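You operate a simulated robot arm through the tools that you are given. There is no shell and no other tool.

You run a simulated robot arm. Do the job below in one go: nothing can be reset, and whatever is moved stays where it is left.

TASK
Clear the clipped take, turn the orange gain down to 2, disarm the yellow input and press REC.
Fine: REC comes last and stays running.

The check looks at the end state, three seconds after you hand in, the way a careful person would. Anything else that was tipped, shoved, dropped, spilled or broken makes it a failure.

THE ROBOT
A 6-joint arm with a two-finger gripper, fixed in place. Base frame: the origin is at the foot of the arm, x ahead of it, y to its left, z up. Units: mm, rad, N and s.
With the tool pointing down near the work surface it reaches from about 320 to 680 mm from the base axis. Its first joint turns from -2.897 to 2.897 rad. Payload 3.18 kg.
The tool frame sits at the grasp point between the pads (the TCP): z along the fingers, y along the line on which they close. The tips reach 30 mm beyond it. Largest opening 144 mm; the body of the gripper starts 103 mm behind the TCP.
Orientation is that of the tool frame in the base frame, as [roll, pitch, yaw] about the fixed x, y, z axes, in that order (R = Rz(yaw) Ry(pitch) Rx(roll)). With the fingers straight down and closing along the base's y, the tool's x points along the base's -x, its y along +y and its z along -z.

THE INTERFACE
- The arm moves only by the tool drive_tool. Its argument "moves" is a list of rows, each an object (a shift or turn left out is 0, a gripper value left out holds the last) with "linear": the shift along the tool's x, y, z in mm, a list of three; "dr": the turn, a rotation vector about the tool's x, y, z in rad, a list of three; "gripper": the finger opening in mm, from 0 to 144. In form: [{"linear": [x, y, z], "dr": [ax, ay, az], "gripper": gripper}, ...]. A call has 1 to 20 rows; each row shifts and turns the commanded pose from where the row before left it, along the tool's axes as they then stand. A row lasts 0.2 s, in which the tool goes at most 50 mm and 0.15 rad; a call with a longer step from one row to the next is refused whole, and so is a gripper value outside its range. A pose out of reach is approached as far as the arm can. The call stops where the force on the tool passes 40 N (or 10 N more than at its start, if that is more) or the arm is blocked; 0.2 s more then pass. Each finger halts on what it meets, pressing with about 36 N; the grip force reading is that of the motor and also rises with nothing between the fingers. The clock runs only during rows and for 0.2 s after the last one: add rows that do not move to give the fingers time. The reply holds the time, the measured pose of the TCP, the force on the tool along the base axes, the opening and the grip force, in the units named above and with some noise, with the torque about the TCP (base axes, N m) and any sound that the robot's microphone picked up.
- Cameras (640 x 400 px; columns grow to the right, rows downward): "scene" is fixed at [224.7, 504.7, 1326.8]; the picture's right is [-0.79, -0.62, 0.00], its down [-0.56, 0.72, -0.41] and it looks along [0.25, -0.32, -0.91] (base axes); focal length 214 px, centre (320, 200). "wrist" rides on the gripper at [76, 16, -143] in the tool frame; the picture's right is [-0.21, 0.98, 0.00], its down [-0.84, -0.18, -0.51] and it looks along [-0.50, -0.11, 0.86] (tool axes); focal length 218 px, centre (320, 200). There is no depth. A picture from a camera that has moved, and an enlarged one, comes with that camera's place and axes in the base frame and with its lens. The place of the scene camera against the robot may be out by one fixed shift of up to 12 mm in any direction.
- capture(camera): a new picture of that camera. It takes no simulated time.
- inspect(camera, box): a new picture of the part [left, top, right, bottom] of that camera's present view, enlarged. It takes no simulated time.
- sign_off(): hands the job in; it is judged then, once.

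Nothing tells you positions but the pictures and the camera data. Unless the task says otherwise, let go and move clear before handing in.

The tools are called after "Request:" as a command line: name --argument value ..., lists and objects as JSON in quotes. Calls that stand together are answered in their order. drive_tool: Moves the arm, as the interface text tells. Its arguments: {"type":"object","properties":{"moves":{"type":"array"}},"required":["moves"]} The other tools are called the same way: capture (camera) takes a picture; inspect (camera, box) takes an enlarged picture of a part of a camera's view; sign_off () hands the job in.

At the start:

```text
time_s: 0.0
tool_pos: [296.9, 201.9, 1009.8]
tool_rot: [-3.141, 0.0, 3.141]
contact_force: [0.2, 1.5, -0.2]
moment: [-0.01, -0.02, 0.02]
finger_gap: 143.7
grasp_force: 0.0
```

scene: 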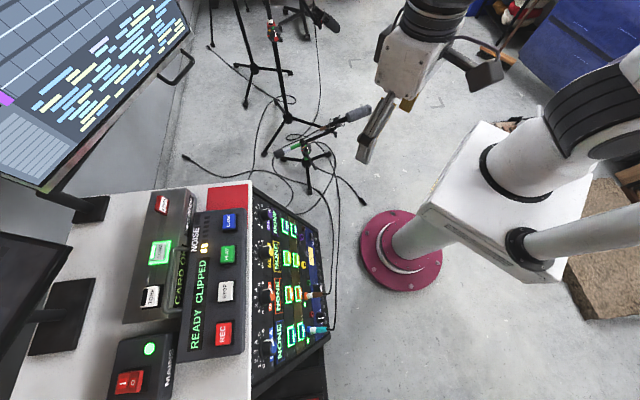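
wrist: 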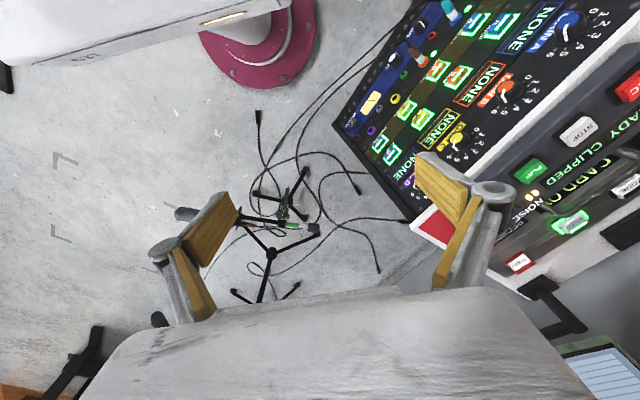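

I see a desk with a recorder, an input panel with coloured knobs and lit buttons, and a card device. I'll zoom in on these first before moving anything.

Request:
inspect --camera "scene" --box '[100, 180, 260, 280]'

Request:
inspect --camera "scene" --box '[100, 280, 260, 400]'

Request:
inspect --camera "scene" --box '[230, 180, 350, 280]'

Request:
inspect --camera "scene" --box '[230, 270, 350, 390]'

Request:
inspect --camera "wrist" --box '[320, 0, 640, 200]'

Request:
inspect --camera "wrist" --box '[480, 60, 640, 300]'

```text
4.00 times, centred on (180, 230) of scene
camera zoom: at [224.7, 504.7, 1326.8], right [-0.79, -0.62, 0.0], down [-0.56, 0.72, -0.41], along [0.25, -0.32, -0.91], focal length 858 px, centre (880, 80)
```

zoom: 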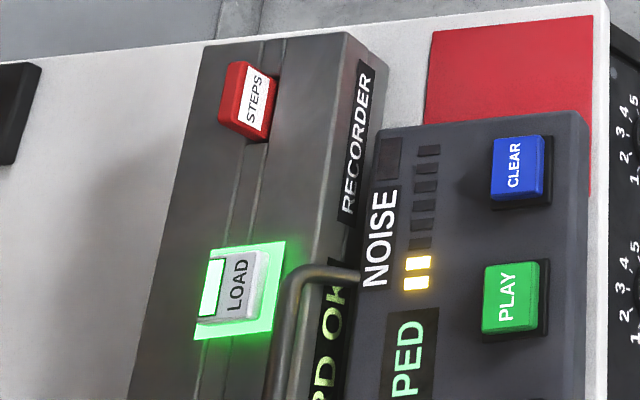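

```text
3.33 times, centred on (180, 340) of scene
camera zoom: at [224.7, 504.7, 1326.8], right [-0.79, -0.62, 0.0], down [-0.56, 0.72, -0.41], along [0.25, -0.32, -0.91], focal length 715 px, centre (787, -267)
```

zoom: 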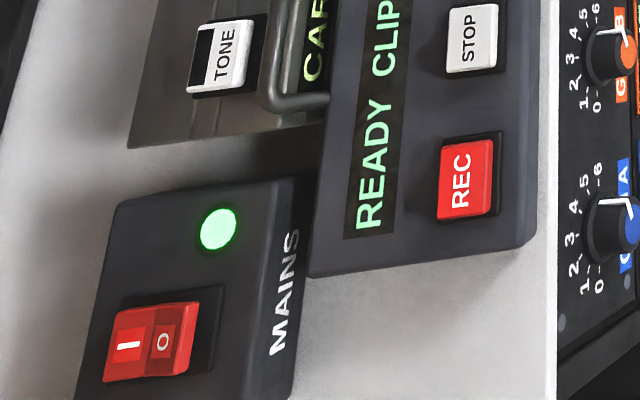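

```text
4.00 times, centred on (290, 230) of scene
camera zoom: at [224.7, 504.7, 1326.8], right [-0.79, -0.62, 0.0], down [-0.56, 0.72, -0.41], along [0.25, -0.32, -0.91], focal length 858 px, centre (440, 80)
```

zoom: 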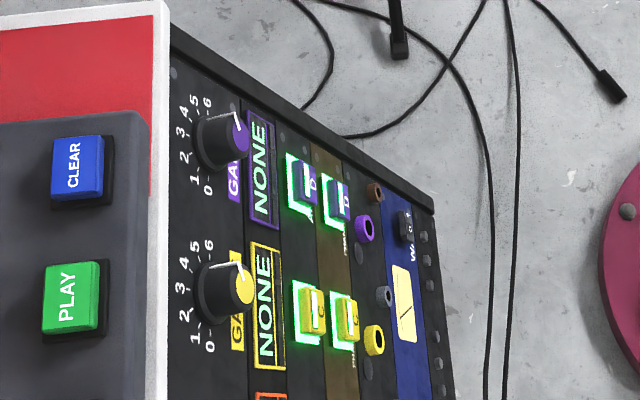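

```text
3.33 times, centred on (290, 330) of scene
camera zoom: at [224.7, 504.7, 1326.8], right [-0.79, -0.62, 0.0], down [-0.56, 0.72, -0.41], along [0.25, -0.32, -0.91], focal length 715 px, centre (420, -233)
```

zoom: 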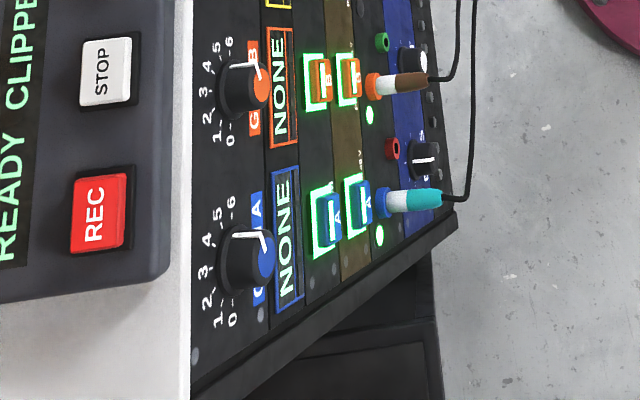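

```text
2.00 times, centred on (480, 100) of wrist
camera zoom: at [220.3, 218.3, 1151.5], right [0.21, 0.98, 0.0], down [0.84, -0.18, 0.51], along [0.5, -0.11, -0.86], focal length 436 px, centre (0, 400)
```

zoom: 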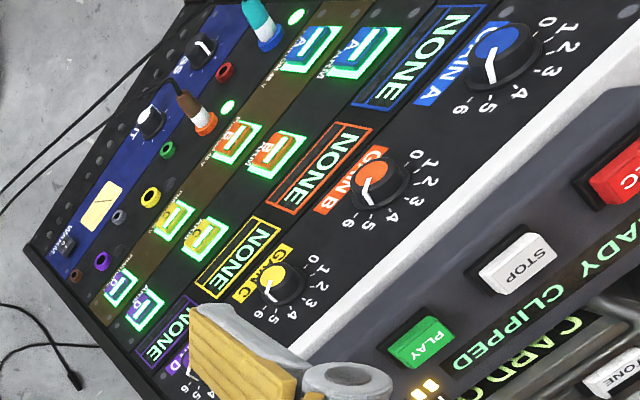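

```text
1.67 times, centred on (560, 180) of wrist
camera zoom: at [220.3, 218.3, 1151.5], right [0.21, 0.98, 0.0], down [0.84, -0.18, 0.51], along [0.5, -0.11, -0.86], focal length 364 px, centre (-80, 233)
```

zoom: 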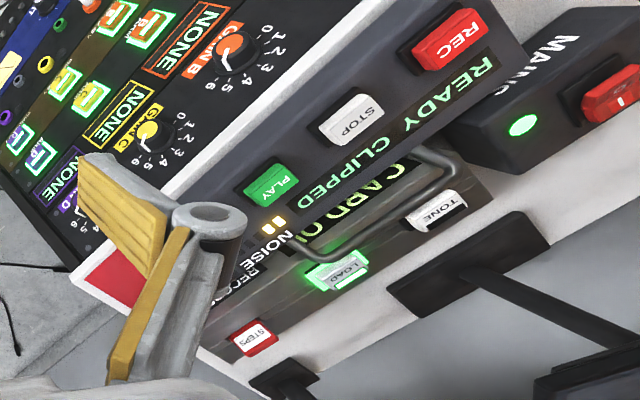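

The desk runs at roughly 45° to the base axes. The recorder (CLEAR/PLAY/STOP/REC) is on top of it, with an input panel sloping toward the robot. I'll rotate the tool to face the desk and move the wrist camera so I can measure positions.

Request:
drive_tool --moves '[{"dr": [0, 0, -0.131]}, {"dr": [0, 0, -0.131]}, {"dr": [0, 0, -0.131]}, {"dr": [0, 0, -0.131]}, {"dr": [0, 0, -0.131]}, {"dr": [0, 0, -0.1304]}, {"linear": [-20, 40, 0]}, {"linear": [-20, 40, 0]}, {"linear": [-20, 40, 0]}, {"linear": [-20, 40, 0]}, {"linear": [-20, 40, 0]}, {}, {}]'

```text
time_s: 2.8
tool_pos: [221.4, 408.8, 994.3]
tool_rot: [3.14, 0.007, -2.355]
contact_force: [-1.0, 0.4, -0.1]
moment: [0.02, 0.02, 0.01]
finger_gap: 144.1
grasp_force: 0.0
out of reach, approached as far as the arm can: row 10, 11
```

The arm is facing the panel now, stopped slightly lower than commanded because of its reach. I'll take wrist pictures from here.

Request:
capture --camera "wrist"

Request:
capture --camera "scene"

```text
taken
camera wrist: at [155.5, 366.7, 1135.4], right [-0.54, 0.84, 0.0], down [0.72, 0.47, 0.51], along [0.43, 0.28, -0.86], focal length 218 px, centre (320, 200)
```

wrist: 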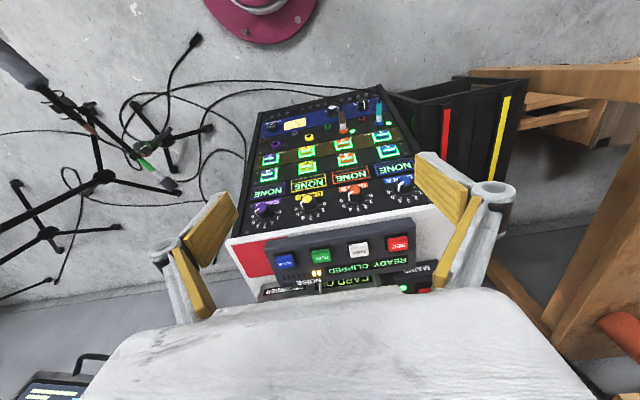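

```text
taken
```

scene: 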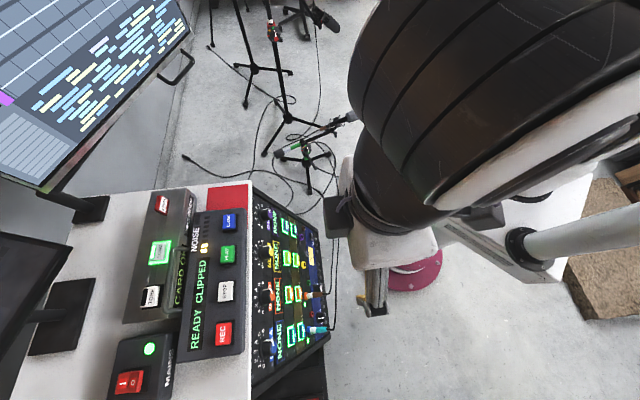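

The whole panel and the recorder are in the wrist view. Next I'll zoom in on them.

Request:
inspect --camera "wrist" --box '[240, 80, 420, 200]'

Request:
inspect --camera "wrist" --box '[230, 170, 450, 300]'

Request:
inspect --camera "wrist" --box '[280, 140, 370, 200]'

Request:
inspect --camera "wrist" --box '[340, 160, 430, 220]'

Request:
inspect --camera "wrist" --box '[250, 95, 340, 155]'

Request:
inspect --camera "wrist" --box '[310, 90, 400, 150]'

```text
3.33 times, centred on (330, 140) of wrist
camera zoom: at [155.5, 366.7, 1135.4], right [-0.54, 0.84, 0.0], down [0.72, 0.47, 0.51], along [0.43, 0.28, -0.86], focal length 728 px, centre (287, 400)
```

zoom: 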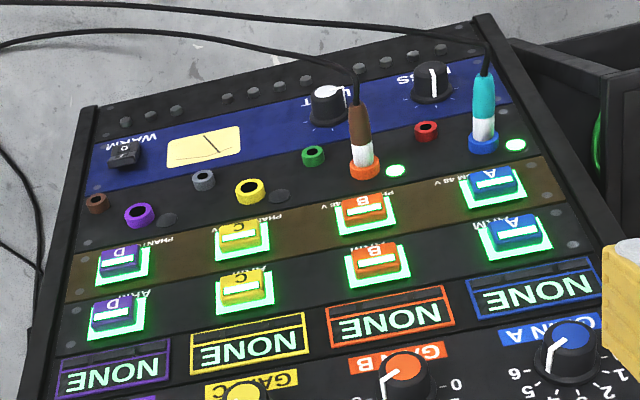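

```text
2.91 times, centred on (340, 235) of wrist
camera zoom: at [155.5, 366.7, 1135.4], right [-0.54, 0.84, 0.0], down [0.72, 0.47, 0.51], along [0.43, 0.28, -0.86], focal length 635 px, centre (262, 98)
```

zoom: 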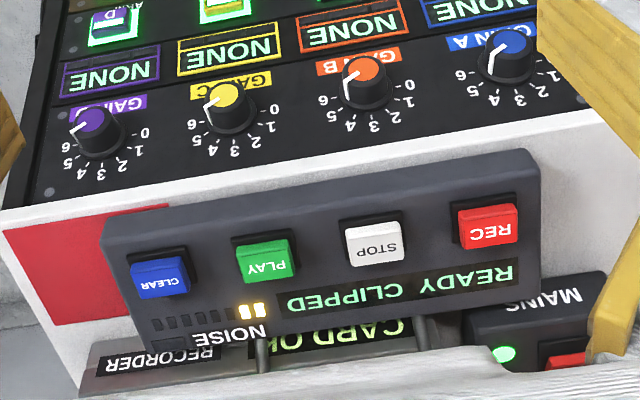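

```text
6.67 times, centred on (325, 170) of wrist
camera zoom: at [155.5, 366.7, 1135.4], right [-0.54, 0.84, 0.0], down [0.72, 0.47, 0.51], along [0.43, 0.28, -0.86], focal length 1455 px, centre (287, 400)
```

zoom: 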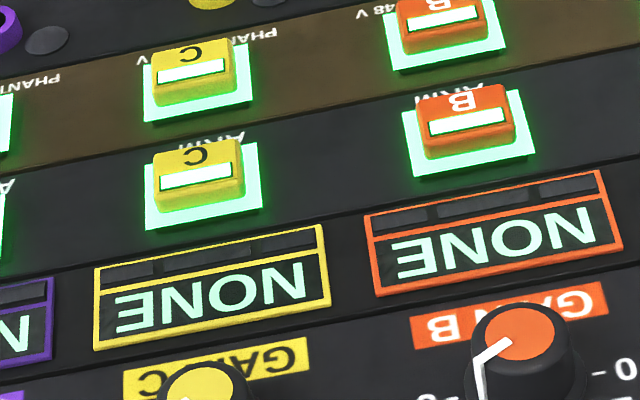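

```text
6.67 times, centred on (385, 190) of wrist
camera zoom: at [155.5, 366.7, 1135.4], right [-0.54, 0.84, 0.0], down [0.72, 0.47, 0.51], along [0.43, 0.28, -0.86], focal length 1455 px, centre (-113, 267)
```

zoom: 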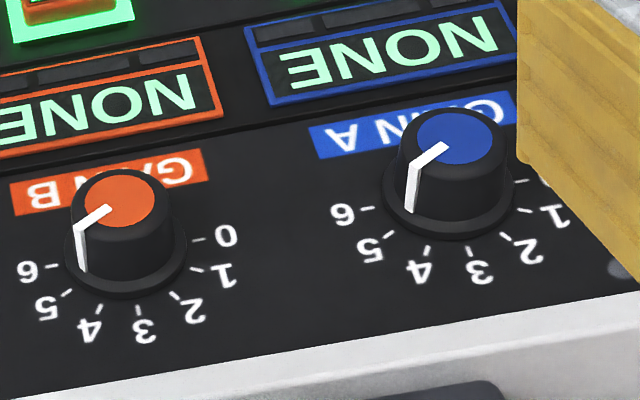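

```text
6.67 times, centred on (295, 125) of wrist
camera zoom: at [155.5, 366.7, 1135.4], right [-0.54, 0.84, 0.0], down [0.72, 0.47, 0.51], along [0.43, 0.28, -0.86], focal length 1455 px, centre (487, 700)
```

zoom: 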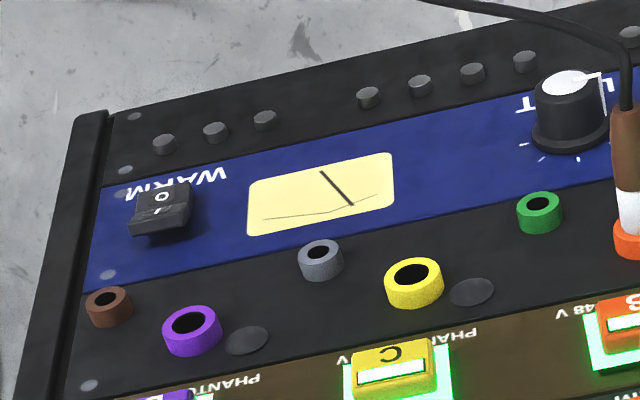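

```text
6.67 times, centred on (355, 120) of wrist
camera zoom: at [155.5, 366.7, 1135.4], right [-0.54, 0.84, 0.0], down [0.72, 0.47, 0.51], along [0.43, 0.28, -0.86], focal length 1455 px, centre (87, 733)
```

zoom: 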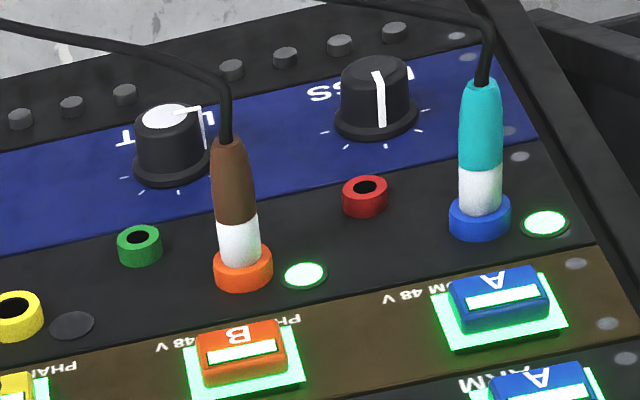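

The input panel is steep and faces the robot, with the gain knobs at the top, then the ARM row, then PHANTOM. The recorder lies on the desk top above it. I'll lower the tool and tilt it outward so the wrist camera looks at the panel head-on.

Request:
drive_tool --moves '[{"linear": [0, 0, 48]}, {"linear": [0, 0, 48]}, {"linear": [0, 0, 48]}, {"linear": [0, 0, 48]}, {"linear": [0, 0, 48]}, {"linear": [0, 0, 48]}, {"dr": [0, -0.14, 0]}, {"dr": [0, -0.14, 0]}, {"dr": [0, -0.14, 0]}, {"dr": [0, -0.14, 0]}, {"dr": [0, -0.14, 0]}, {}, {}]'

Request:
capture --camera "wrist"

```text
time_s: 5.6
tool_pos: [226.9, 407.5, 704.4]
tool_rot: [3.141, 0.701, -2.355]
contact_force: [0.8, 0.1, 0.0]
moment: [-0.03, -0.01, 0.07]
finger_gap: 143.9
grasp_force: 0.1
out of reach, approached as far as the arm can: row 7, 8, 9
```

```text
taken
camera wrist: at [108.9, 313.0, 764.0], right [-0.58, 0.8, 0.13], down [0.35, 0.1, 0.93], along [0.74, 0.59, -0.34], focal length 218 px, centre (320, 200)
```

wrist: 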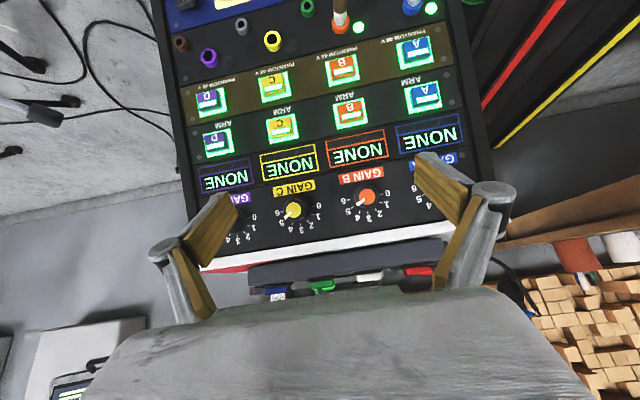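

Now I have a good head-on view of the panel. I'll zoom in for exact positions.

Request:
inspect --camera "wrist" --box '[240, 160, 420, 280]'

Request:
inspect --camera "wrist" --box '[325, 170, 415, 230]'

Request:
inspect --camera "wrist" --box '[190, 60, 340, 160]'

Request:
inspect --camera "wrist" --box '[320, 0, 470, 100]'

Request:
inspect --camera "wrist" --box '[240, 220, 450, 320]'

```text
3.33 times, centred on (330, 220) of wrist
camera zoom: at [108.9, 313.0, 764.0], right [-0.58, 0.8, 0.13], down [0.35, 0.1, 0.93], along [0.74, 0.59, -0.34], focal length 728 px, centre (287, 133)
```

zoom: 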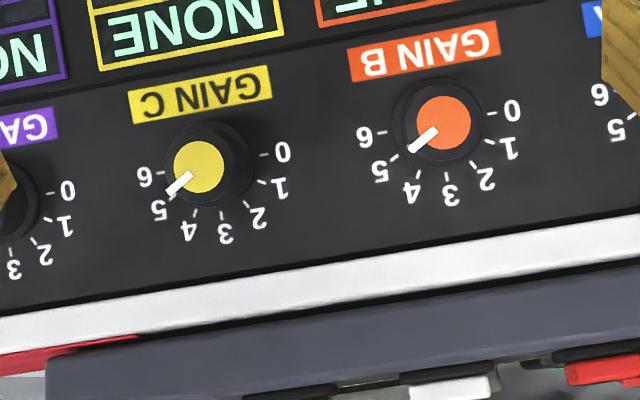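

```text
6.67 times, centred on (370, 200) of wrist
camera zoom: at [108.9, 313.0, 764.0], right [-0.58, 0.8, 0.13], down [0.35, 0.1, 0.93], along [0.74, 0.59, -0.34], focal length 1455 px, centre (-13, 200)
```

zoom: 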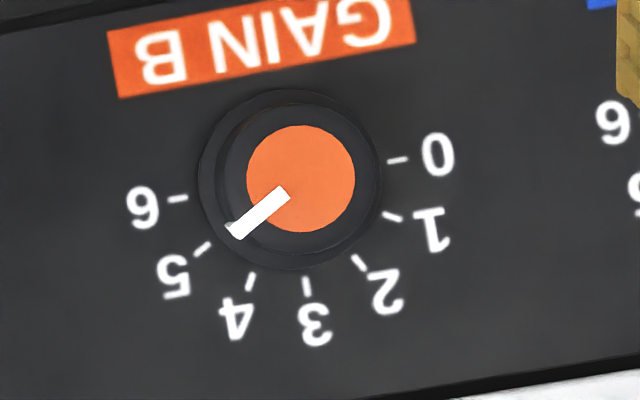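

```text
4.00 times, centred on (265, 110) of wrist
camera zoom: at [108.9, 313.0, 764.0], right [-0.58, 0.8, 0.13], down [0.35, 0.1, 0.93], along [0.74, 0.59, -0.34], focal length 873 px, centre (540, 560)
```

zoom: 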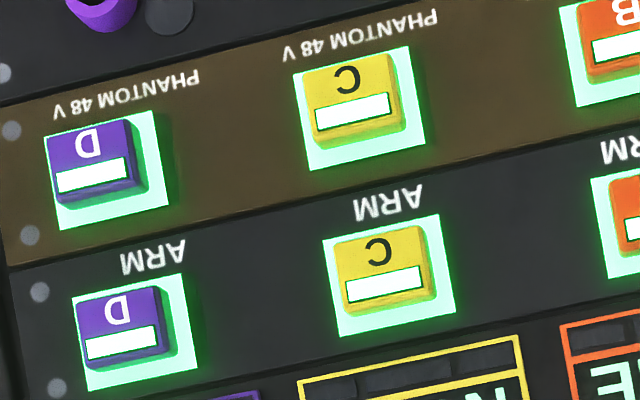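

```text
4.00 times, centred on (395, 50) of wrist
camera zoom: at [108.9, 313.0, 764.0], right [-0.58, 0.8, 0.13], down [0.35, 0.1, 0.93], along [0.74, 0.59, -0.34], focal length 873 px, centre (20, 800)
```

zoom: 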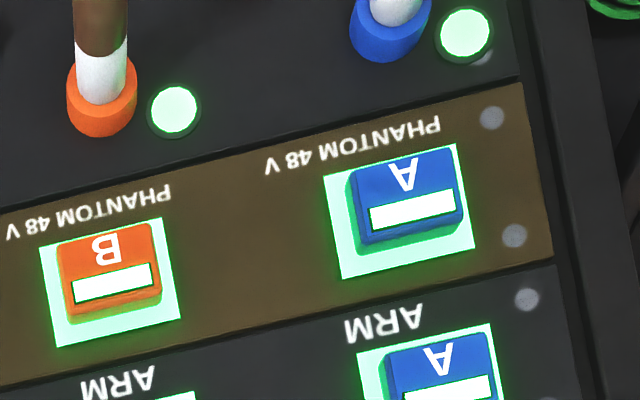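

```text
3.05 times, centred on (345, 270) of wrist
camera zoom: at [108.9, 313.0, 764.0], right [-0.58, 0.8, 0.13], down [0.35, 0.1, 0.93], along [0.74, 0.59, -0.34], focal length 665 px, centre (244, -13)
```

zoom: 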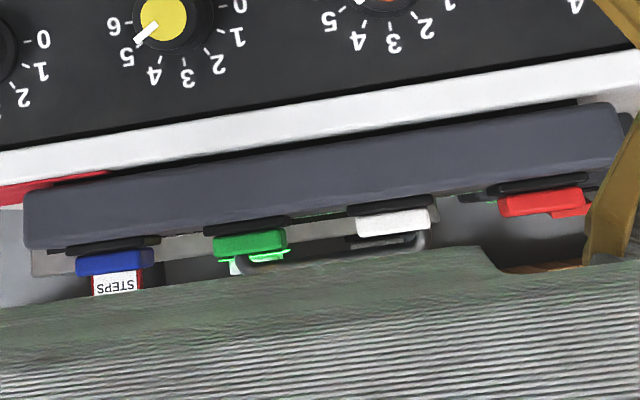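

The orange knob points at 5 with 30° per step, so it needs a quarter turn counter-clockwise. I put knob B near d≈646, e≈182, z≈649, ARM C near d≈616, e≈56, z≈500, and the recorder buttons near d≈728, z≈780, where d is along the 45° diagonal and e is to its left. I'll rise and approach the recorder to measure its buttons more closely.

Request:
drive_tool --moves '[{"linear": [-25.8, 0, -30.6]}, {"linear": [-25.8, 0, -30.6]}, {"linear": [-25.8, 0, -30.6]}, {"linear": [-25.8, 0, -30.6]}, {"linear": [-24.8, -33.7, 21.0]}, {"linear": [-24.8, -33.7, 21.0]}, {"linear": [-24.8, -33.7, 21.0]}, {"linear": [-24.8, -33.7, 21.0]}, {}, {}]'

Request:
capture --camera "wrist"

Request:
inspect --camera "wrist" --box '[200, 80, 440, 240]'

```text
time_s: 7.8
tool_pos: [416.3, 405.0, 865.1]
tool_rot: [-3.142, 0.699, -2.356]
contact_force: [0.6, -0.9, -0.4]
moment: [0.01, 0.0, 0.0]
finger_gap: 143.7
grasp_force: 0.0
```

```text
taken
camera wrist: at [298.3, 310.3, 924.0], right [-0.58, 0.8, 0.13], down [0.35, 0.1, 0.93], along [0.74, 0.59, -0.34], focal length 218 px, centre (320, 200)
```

wrist: 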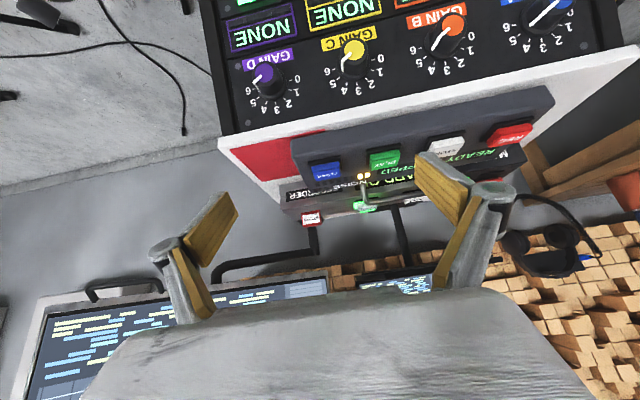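

```text
2.50 times, centred on (320, 160) of wrist
camera zoom: at [298.3, 310.3, 924.0], right [-0.58, 0.8, 0.13], down [0.35, 0.1, 0.93], along [0.74, 0.59, -0.34], focal length 546 px, centre (320, 300)
```

zoom: 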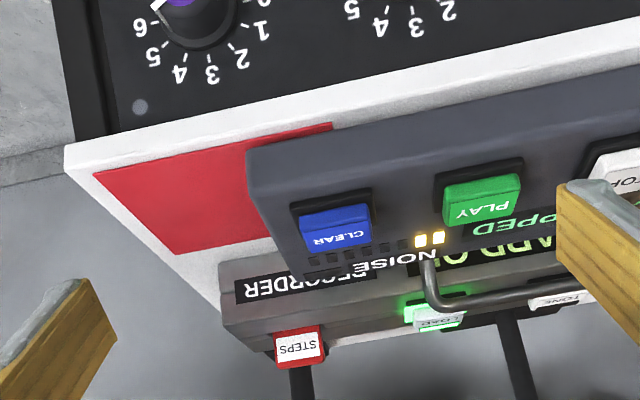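

I'll zoom further on CLEAR, PLAY and the rest of the recorder from here.

Request:
inspect --camera "wrist" --box '[295, 140, 385, 200]'

Request:
inspect --camera "wrist" --box '[360, 100, 550, 220]'

Request:
inspect --camera "scene" --box '[110, 180, 350, 380]'

```text
6.67 times, centred on (340, 170) of wrist
camera zoom: at [298.3, 310.3, 924.0], right [-0.58, 0.8, 0.13], down [0.35, 0.1, 0.93], along [0.74, 0.59, -0.34], focal length 1455 px, centre (187, 400)
```

zoom: 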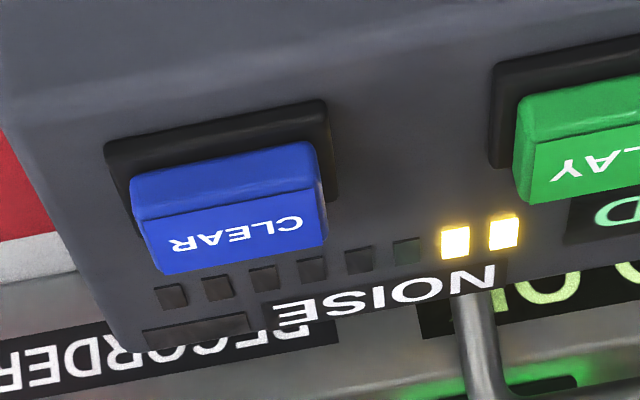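

```text
3.33 times, centred on (455, 160) of wrist
camera zoom: at [298.3, 310.3, 924.0], right [-0.58, 0.8, 0.13], down [0.35, 0.1, 0.93], along [0.74, 0.59, -0.34], focal length 728 px, centre (-130, 333)
```

zoom: 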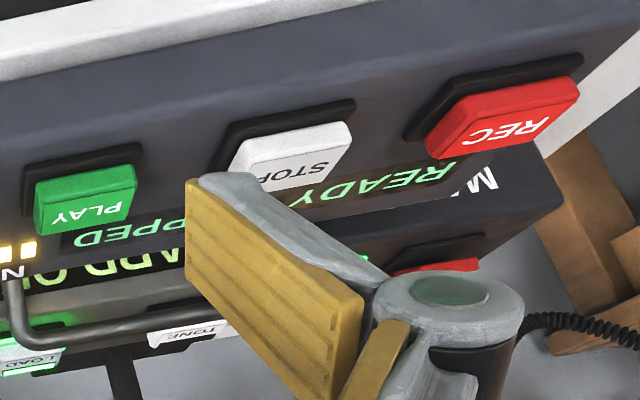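

```text
2.00 times, centred on (230, 280) of scene
camera zoom: at [224.7, 504.7, 1326.8], right [-0.79, -0.62, 0.0], down [-0.56, 0.72, -0.41], along [0.25, -0.32, -0.91], focal length 429 px, centre (500, 40)
```

zoom: 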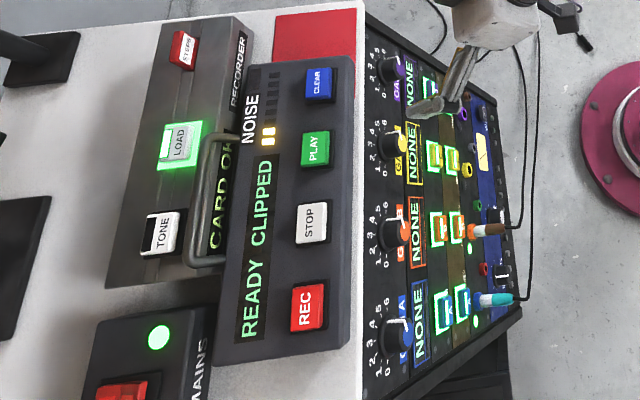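

CLEAR's top face sits near d=732, e=−9, z=778. I'll close the fingers and hover 30 mm above it, then look again.

Request:
drive_tool --moves '[{"linear": [-22.65, -0.2, 27.8], "gripper": 0}, {"linear": [-22.65, -0.2, 27.8]}, {"linear": [-22.65, -0.2, 27.8]}, {"linear": [-22.65, -0.2, 27.8]}, {}, {}]'

Request:
capture --camera "wrist"

Request:
inspect --camera "wrist" --box '[250, 120, 400, 220]'

Request:
inspect --camera "scene" --box '[150, 170, 310, 270]'

```text
time_s: 9.2
tool_pos: [513.9, 501.3, 838.3]
tool_rot: [3.141, 0.698, -2.355]
contact_force: [1.7, 0.1, -0.4]
moment: [-0.03, 0.0, 0.03]
finger_gap: 0.1
grasp_force: 30.8
```

```text
taken
camera wrist: at [396.2, 407.3, 898.2], right [-0.58, 0.8, 0.13], down [0.35, 0.1, 0.93], along [0.74, 0.59, -0.34], focal length 218 px, centre (320, 200)
```

wrist: 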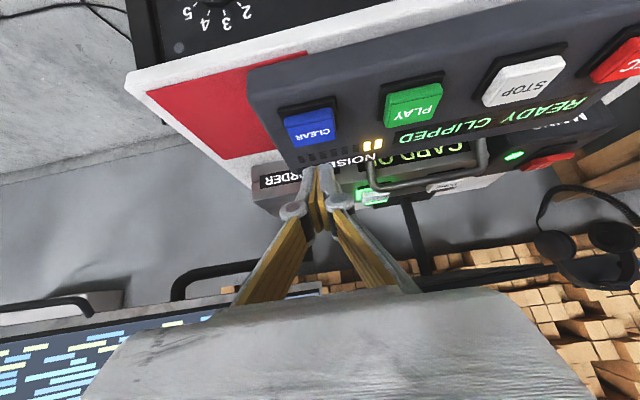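

```text
4.00 times, centred on (325, 170) of wrist
camera zoom: at [396.2, 407.3, 898.2], right [-0.58, 0.8, 0.13], down [0.35, 0.1, 0.93], along [0.74, 0.59, -0.34], focal length 873 px, centre (300, 320)
```

zoom: 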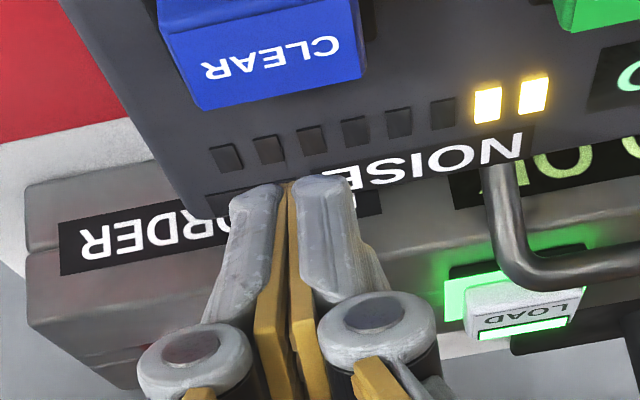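

```text
4.00 times, centred on (230, 220) of scene
camera zoom: at [224.7, 504.7, 1326.8], right [-0.79, -0.62, 0.0], down [-0.56, 0.72, -0.41], along [0.25, -0.32, -0.91], focal length 858 px, centre (680, 120)
```

zoom: 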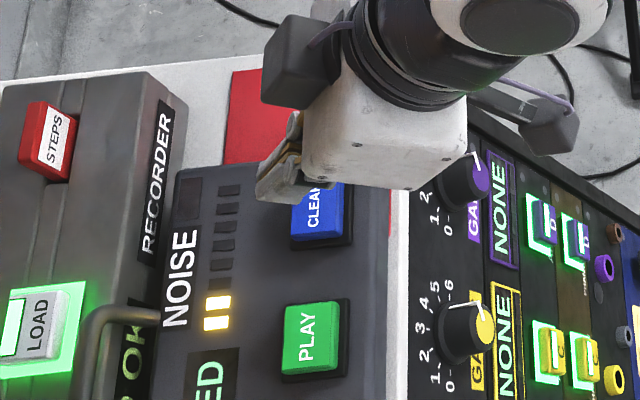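

The closed fingertips are hovering over CLEAR. I'll descend straight down in small steps, watching the force and listening for a click.

Request:
drive_tool --moves '[{"linear": [6, 0, 9.35]}, {"linear": [5.9, 0, 9.35]}, {"linear": [1.29, 0, 1.53]}, {"linear": [1.29, 0, 1.53]}, {}]'

Request:
inspect --camera "wrist" --box '[250, 120, 400, 220]'

```text
time_s: 10.4
tool_pos: [515.2, 503.4, 811.8]
tool_rot: [-3.141, 0.7, -2.356]
contact_force: [0.6, -0.4, -0.1]
moment: [-0.02, 0.0, -0.03]
finger_gap: 0.2
grasp_force: 31.2
```

```text
4.00 times, centred on (325, 170) of wrist
camera zoom: at [397.9, 409.6, 871.6], right [-0.58, 0.8, 0.13], down [0.35, 0.1, 0.93], along [0.74, 0.59, -0.34], focal length 873 px, centre (300, 320)
```

zoom: 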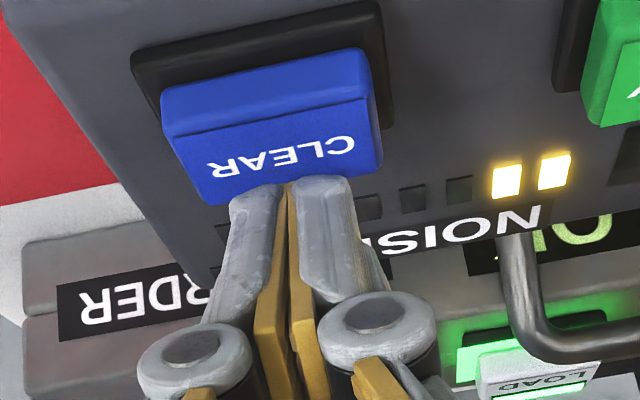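

No contact yet; the tip sits right over the CLEAR cap. I'll keep descending gently.

Request:
drive_tool --moves '[{"linear": [1.29, 0, 1.53]}, {"linear": [1.29, 0, 1.53]}, {"linear": [0.97, 0, 1.15]}, {}]'

```text
time_s: 11.4
tool_pos: [515.8, 504.7, 807.2]
tool_rot: [3.14, 0.7, -2.357]
contact_force: [-0.9, -0.3, -0.9]
moment: [0.02, -0.01, 0.0]
finger_gap: 0.0
grasp_force: 30.6
```

Request:
drive_tool --moves '[{"linear": [0.97, 0, 1.15]}, {"linear": [0.97, 0, 1.15]}, {}]'

Request:
inspect --camera "wrist" --box '[250, 120, 400, 220]'

```text
time_s: 12.2
tool_pos: [516.2, 504.7, 804.3]
tool_rot: [3.141, 0.702, -2.356]
contact_force: [0.0, -0.2, -0.2]
moment: [-0.02, -0.01, 0.02]
finger_gap: 5.8
grasp_force: 30.2
heard: click
```

```text
4.00 times, centred on (325, 170) of wrist
camera zoom: at [397.6, 410.4, 863.1], right [-0.58, 0.8, 0.13], down [0.35, 0.1, 0.93], along [0.74, 0.59, -0.34], focal length 873 px, centre (300, 320)
```

zoom: 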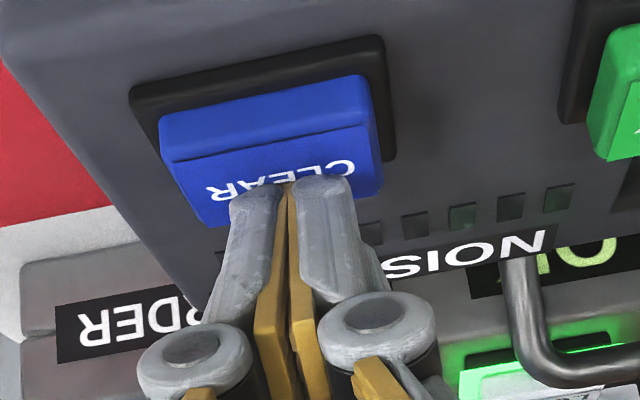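

I heard a click, and the noise LEDs went out. I'll lift off and check the display.

Request:
drive_tool --moves '[{"linear": [-12.9, 0, -15.3]}, {"linear": [-25.8, 0, -30.6]}, {"linear": [10, 0, -30]}, {}]'

Request:
capture --camera "wrist"

Request:
inspect --camera "scene" --box '[110, 180, 350, 380]'

```text
time_s: 13.2
tool_pos: [496.7, 485.9, 880.7]
tool_rot: [3.14, 0.701, -2.357]
contact_force: [0.1, 0.3, 0.0]
moment: [0.01, 0.02, 0.01]
finger_gap: 0.0
grasp_force: 30.7
```

```text
taken
camera wrist: at [378.7, 391.0, 939.9], right [-0.58, 0.8, 0.13], down [0.35, 0.1, 0.93], along [0.74, 0.59, -0.34], focal length 218 px, centre (320, 200)
```

wrist: 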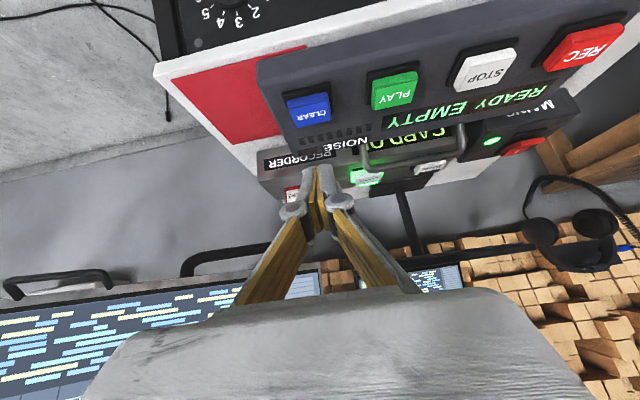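

```text
2.00 times, centred on (230, 280) of scene
camera zoom: at [224.7, 504.7, 1326.8], right [-0.79, -0.62, 0.0], down [-0.56, 0.72, -0.41], along [0.25, -0.32, -0.91], focal length 429 px, centre (500, 40)
```

zoom: 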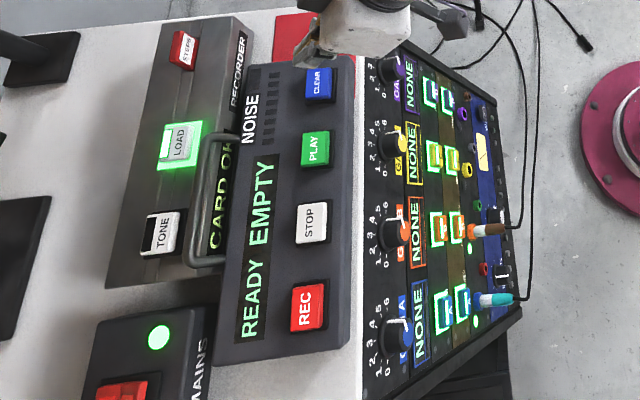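

The display now reads READY EMPTY, so CLEAR worked. Next is the orange gain: I'll back off, move in front of knob B and tilt the tool square to the panel.

Request:
drive_tool --moves '[{"linear": [21.85, 37.9, -18.45]}, {"linear": [21.85, 37.9, -18.45]}, {"linear": [21.85, 37.9, -18.45]}, {"linear": [21.85, 37.9, -18.45]}, {"linear": [21.85, 37.9, -18.45]}, {"linear": [25.65, 0, 30.4]}, {"linear": [25.65, 0, 30.4]}, {"linear": [25.65, 0, 30.4]}, {"linear": [25.65, 0, 30.4]}, {"linear": [25.65, 0, 30.4]}, {"dr": [0, -0.1345, 0], "gripper": 72}, {"dr": [0, -0.1345, 0]}, {"dr": [0, -0.1345, 0]}, {"dr": [0, -0.1345, 0]}, {}, {}]'

Request:
capture --camera "wrist"

Request:
capture --camera "scene"

```text
time_s: 16.6
tool_pos: [261.3, 517.6, 681.4]
tool_rot: [3.14, 1.239, -2.356]
contact_force: [0.0, -0.9, -0.4]
moment: [0.06, 0.0, 0.02]
finger_gap: 72.0
grasp_force: 0.1
```

```text
taken
camera wrist: at [136.5, 417.2, 654.7], right [-0.64, 0.74, 0.2], down [-0.02, -0.27, 0.96], along [0.76, 0.62, 0.19], focal length 218 px, centre (320, 200)
```

wrist: 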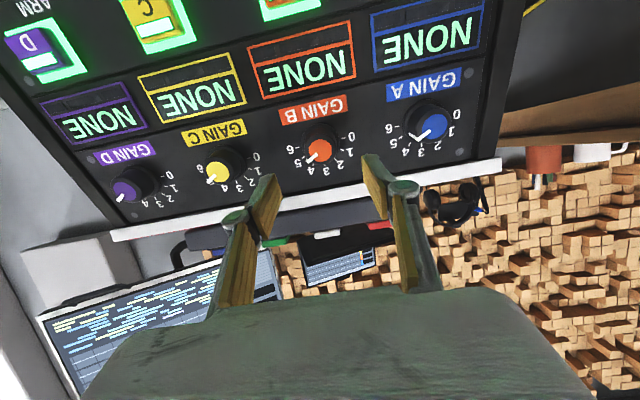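

```text
taken
```

scene: 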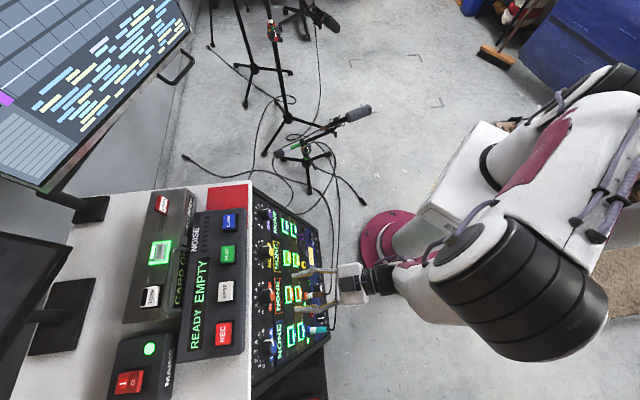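

The tool is in front of knob B. I'll zoom in to refine the alignment.

Request:
inspect --camera "wrist" --box '[275, 110, 365, 170]'

Request:
inspect --camera "wrist" --box '[200, 90, 440, 250]'

Request:
inspect --camera "scene" --box '[240, 230, 370, 350]'

```text
6.67 times, centred on (320, 140) of wrist
camera zoom: at [136.5, 417.2, 654.7], right [-0.64, 0.74, 0.2], down [-0.02, -0.27, 0.96], along [0.76, 0.62, 0.19], focal length 1455 px, centre (320, 600)
```

zoom: 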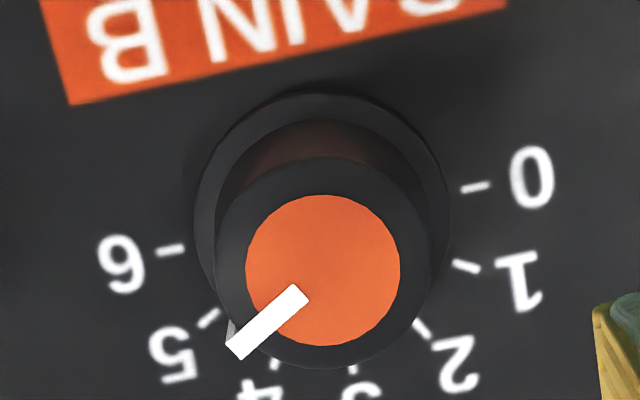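

```text
2.50 times, centred on (320, 170) of wrist
camera zoom: at [136.5, 417.2, 654.7], right [-0.64, 0.74, 0.2], down [-0.02, -0.27, 0.96], along [0.76, 0.62, 0.19], focal length 546 px, centre (320, 275)
```

zoom: 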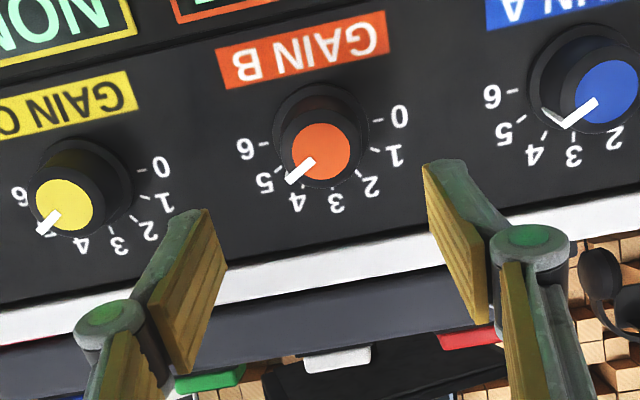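

```text
3.33 times, centred on (305, 290) of scene
camera zoom: at [224.7, 504.7, 1326.8], right [-0.79, -0.62, 0.0], down [-0.56, 0.72, -0.41], along [0.25, -0.32, -0.91], focal length 715 px, centre (370, -100)
```

zoom: 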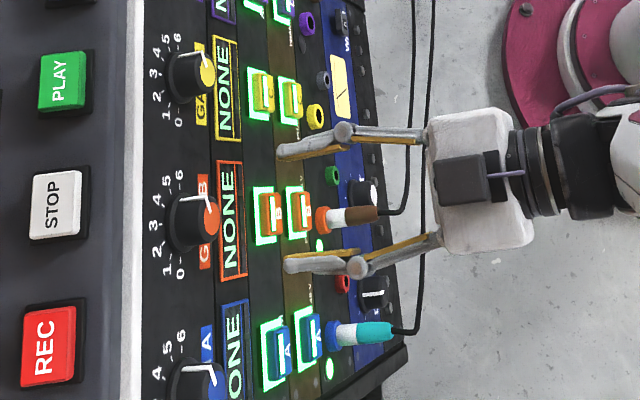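

The tool axis lines up with knob B to about 1 mm. I'll pre-rotate the gripper +45° so the quarter turn is centred in its range, then advance partway and check.

Request:
drive_tool --moves '[{"linear": [-0.5, 1.2, 0], "dr": [0, 0, 0.1309]}, {"dr": [0, 0, 0.1309]}, {"dr": [0, 0, 0.1309]}, {"dr": [0, 0, 0.1309]}, {"dr": [0, 0, 0.1309]}, {"dr": [0, 0, 0.1309]}, {"linear": [0, 0, 30]}, {"linear": [0, 0, 30]}, {}, {}]'

Request:
capture --camera "wrist"

Request:
inspect --camera "wrist" --box '[245, 110, 395, 210]'

Request:
inspect --camera "scene" --box '[240, 230, 370, 350]'

```text
time_s: 18.8
tool_pos: [301.3, 558.3, 661.4]
tool_rot: [2.024, 0.732, 2.67]
contact_force: [-0.3, 0.0, -0.6]
moment: [-0.01, -0.02, -0.05]
finger_gap: 72.1
grasp_force: 0.1
```

```text
taken
camera wrist: at [149.1, 500.6, 667.8], right [-0.19, 0.58, 0.79], down [0.28, -0.74, 0.61], along [0.94, 0.34, -0.02], focal length 218 px, centre (320, 200)
```

wrist: 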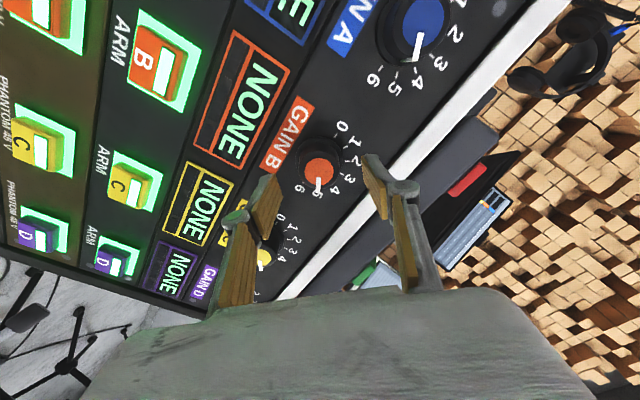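

```text
4.00 times, centred on (320, 160) of wrist
camera zoom: at [149.1, 500.6, 667.8], right [-0.19, 0.58, 0.79], down [0.28, -0.74, 0.61], along [0.94, 0.34, -0.02], focal length 873 px, centre (320, 360)
```

zoom: 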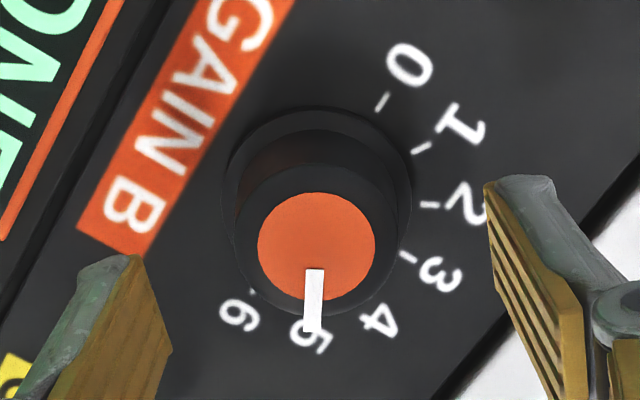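

```text
3.33 times, centred on (305, 290) of scene
camera zoom: at [224.7, 504.7, 1326.8], right [-0.79, -0.62, 0.0], down [-0.56, 0.72, -0.41], along [0.25, -0.32, -0.91], focal length 715 px, centre (370, -100)
```

zoom: 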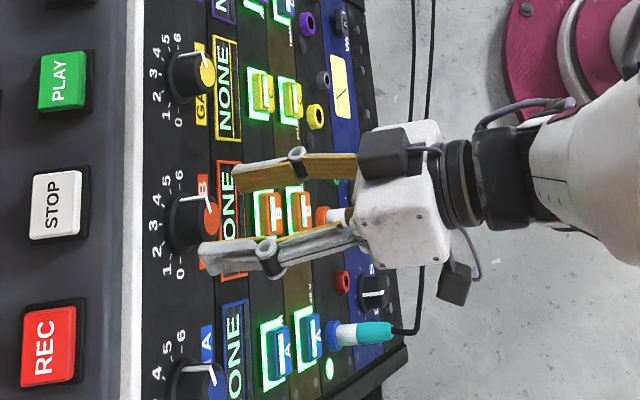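

The alignment still holds at 45°. I'll advance so the fingertips straddle the knob body, stopping short of the panel, then close on it.

Request:
drive_tool --moves '[{"linear": [0, 0.4, 11]}, {"linear": [0, 0, 11]}, {"linear": [0, 0, 11]}, {}]'

Request:
inspect --camera "wrist" --box '[245, 110, 395, 210]'

Request:
inspect --camera "scene" --box '[240, 230, 370, 350]'

```text
time_s: 19.8
tool_pos: [322.7, 581.4, 652.5]
tool_rot: [2.024, 0.732, 2.67]
contact_force: [0.0, -0.2, 0.3]
moment: [-0.03, 0.03, -0.02]
finger_gap: 71.7
grasp_force: 0.1
```

```text
4.00 times, centred on (320, 160) of wrist
camera zoom: at [170.7, 523.2, 657.7], right [-0.19, 0.58, 0.79], down [0.28, -0.74, 0.61], along [0.94, 0.34, -0.02], focal length 873 px, centre (320, 360)
```

zoom: 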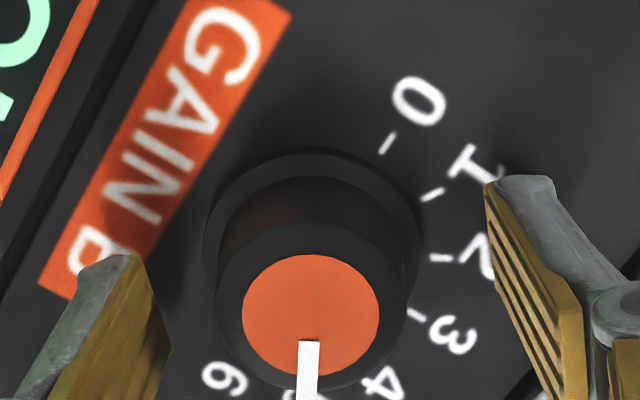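

```text
3.33 times, centred on (305, 290) of scene
camera zoom: at [224.7, 504.7, 1326.8], right [-0.79, -0.62, 0.0], down [-0.56, 0.72, -0.41], along [0.25, -0.32, -0.91], focal length 715 px, centre (370, -100)
```

zoom: 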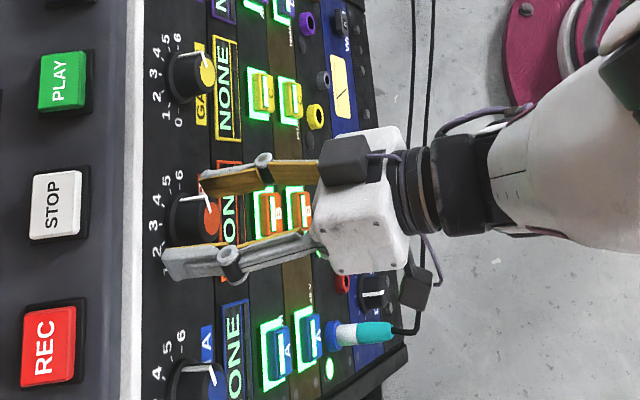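

The fingers straddle the knob with no contact so far. I'll centre by about 1.5 mm and close on it.

Request:
drive_tool --moves '[{"linear": [0.4, -1.6, -1]}, {"gripper": 50}, {"gripper": 34}, {"gripper": 28}, {}, {}]'

Request:
inspect --camera "wrist" --box '[245, 110, 395, 210]'

```text
time_s: 21.2
tool_pos: [322.3, 579.4, 651.4]
tool_rot: [2.028, 0.732, 2.672]
contact_force: [2.8, -0.4, -2.3]
moment: [-0.05, 0.05, -0.04]
finger_gap: 38.5
grasp_force: 45.2
```

```text
4.00 times, centred on (320, 160) of wrist
camera zoom: at [170.1, 521.7, 656.5], right [-0.19, 0.58, 0.79], down [0.28, -0.74, 0.61], along [0.94, 0.34, -0.02], focal length 873 px, centre (320, 360)
```

zoom: 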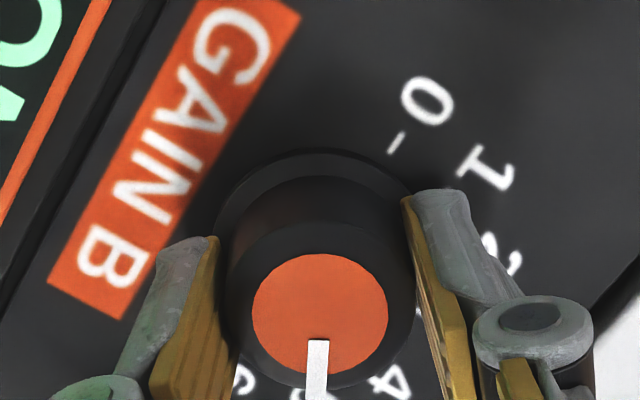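

It has a good grip at 38.5 mm with little side force. I'll turn counter-clockwise by half the amount first and check that the knob follows.

Request:
drive_tool --moves '[{"dr": [0, 0, -0.1309]}, {"dr": [0, 0, -0.1309]}, {"dr": [0, 0, -0.1309]}, {"dr": [0, 0, -0.1309]}, {"dr": [0, 0, -0.1309]}, {"dr": [0, 0, -0.1309]}, {}]'

Request:
inspect --camera "wrist" --box '[245, 110, 395, 210]'

```text
time_s: 22.8
tool_pos: [321.4, 580.7, 650.9]
tool_rot: [-3.138, 1.237, -2.349]
contact_force: [-5.4, -3.0, 2.3]
moment: [-0.49, 0.56, 0.18]
finger_gap: 38.5
grasp_force: 44.8
```

```text
4.00 times, centred on (320, 160) of wrist
camera zoom: at [197.3, 478.7, 624.3], right [-0.65, 0.74, 0.2], down [-0.02, -0.27, 0.96], along [0.76, 0.62, 0.19], focal length 873 px, centre (320, 360)
```

zoom: 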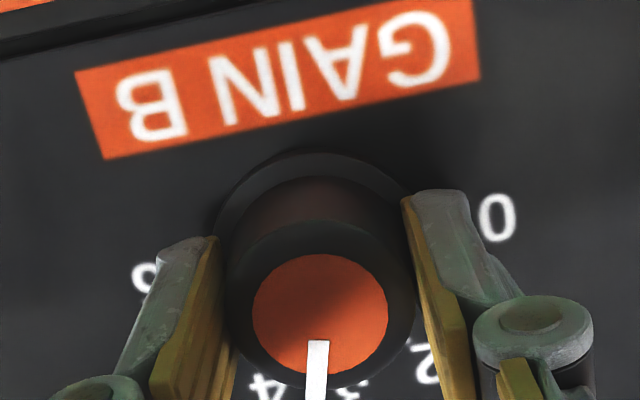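

The knob follows the gripper and the pointer is now around 3.5. I'll continue the second half of the quarter turn.

Request:
drive_tool --moves '[{"dr": [0, 0, -0.1309]}, {"dr": [0, 0, -0.1309]}, {"dr": [0, 0, -0.1309]}, {"dr": [0, 0, -0.1309]}, {"dr": [0, 0, -0.1309]}, {"dr": [0, 0, -0.1309]}, {}]'

Request:
inspect --camera "wrist" --box '[245, 110, 395, 210]'

Request:
inspect --camera "scene" --box '[240, 230, 370, 350]'

```text
time_s: 24.4
tool_pos: [322.1, 580.5, 651.6]
tool_rot: [-2.025, 0.729, -1.098]
contact_force: [-10.8, -7.2, 3.3]
moment: [0.02, 0.06, 0.14]
finger_gap: 38.6
grasp_force: 44.9
```

```text
4.00 times, centred on (320, 160) of wrist
camera zoom: at [241.4, 439.9, 634.7], right [-0.72, 0.47, -0.52], down [-0.5, 0.16, 0.85], along [0.48, 0.87, 0.12], focal length 873 px, centre (320, 360)
```

zoom: 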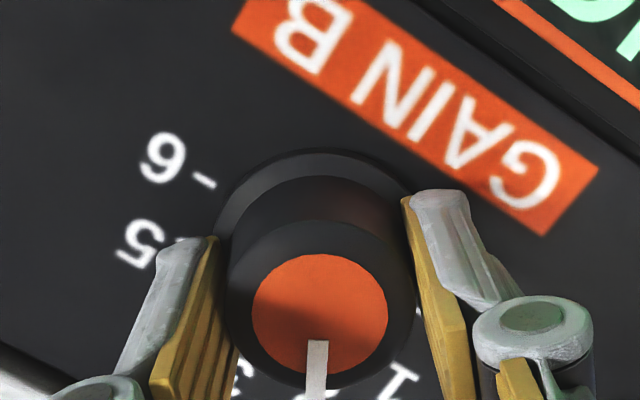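

```text
3.33 times, centred on (305, 290) of scene
camera zoom: at [224.7, 504.7, 1326.8], right [-0.79, -0.62, 0.0], down [-0.56, 0.72, -0.41], along [0.25, -0.32, -0.91], focal length 715 px, centre (370, -100)
```

zoom: 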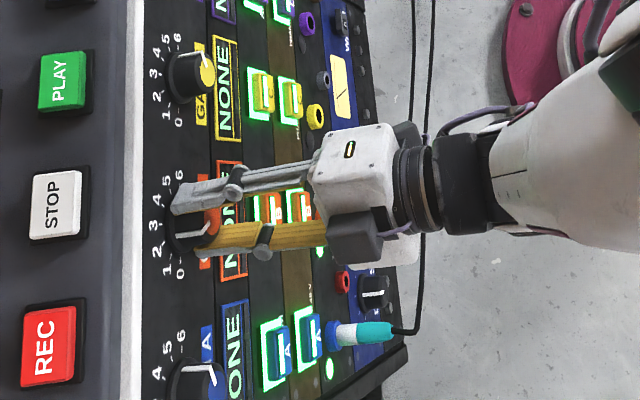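

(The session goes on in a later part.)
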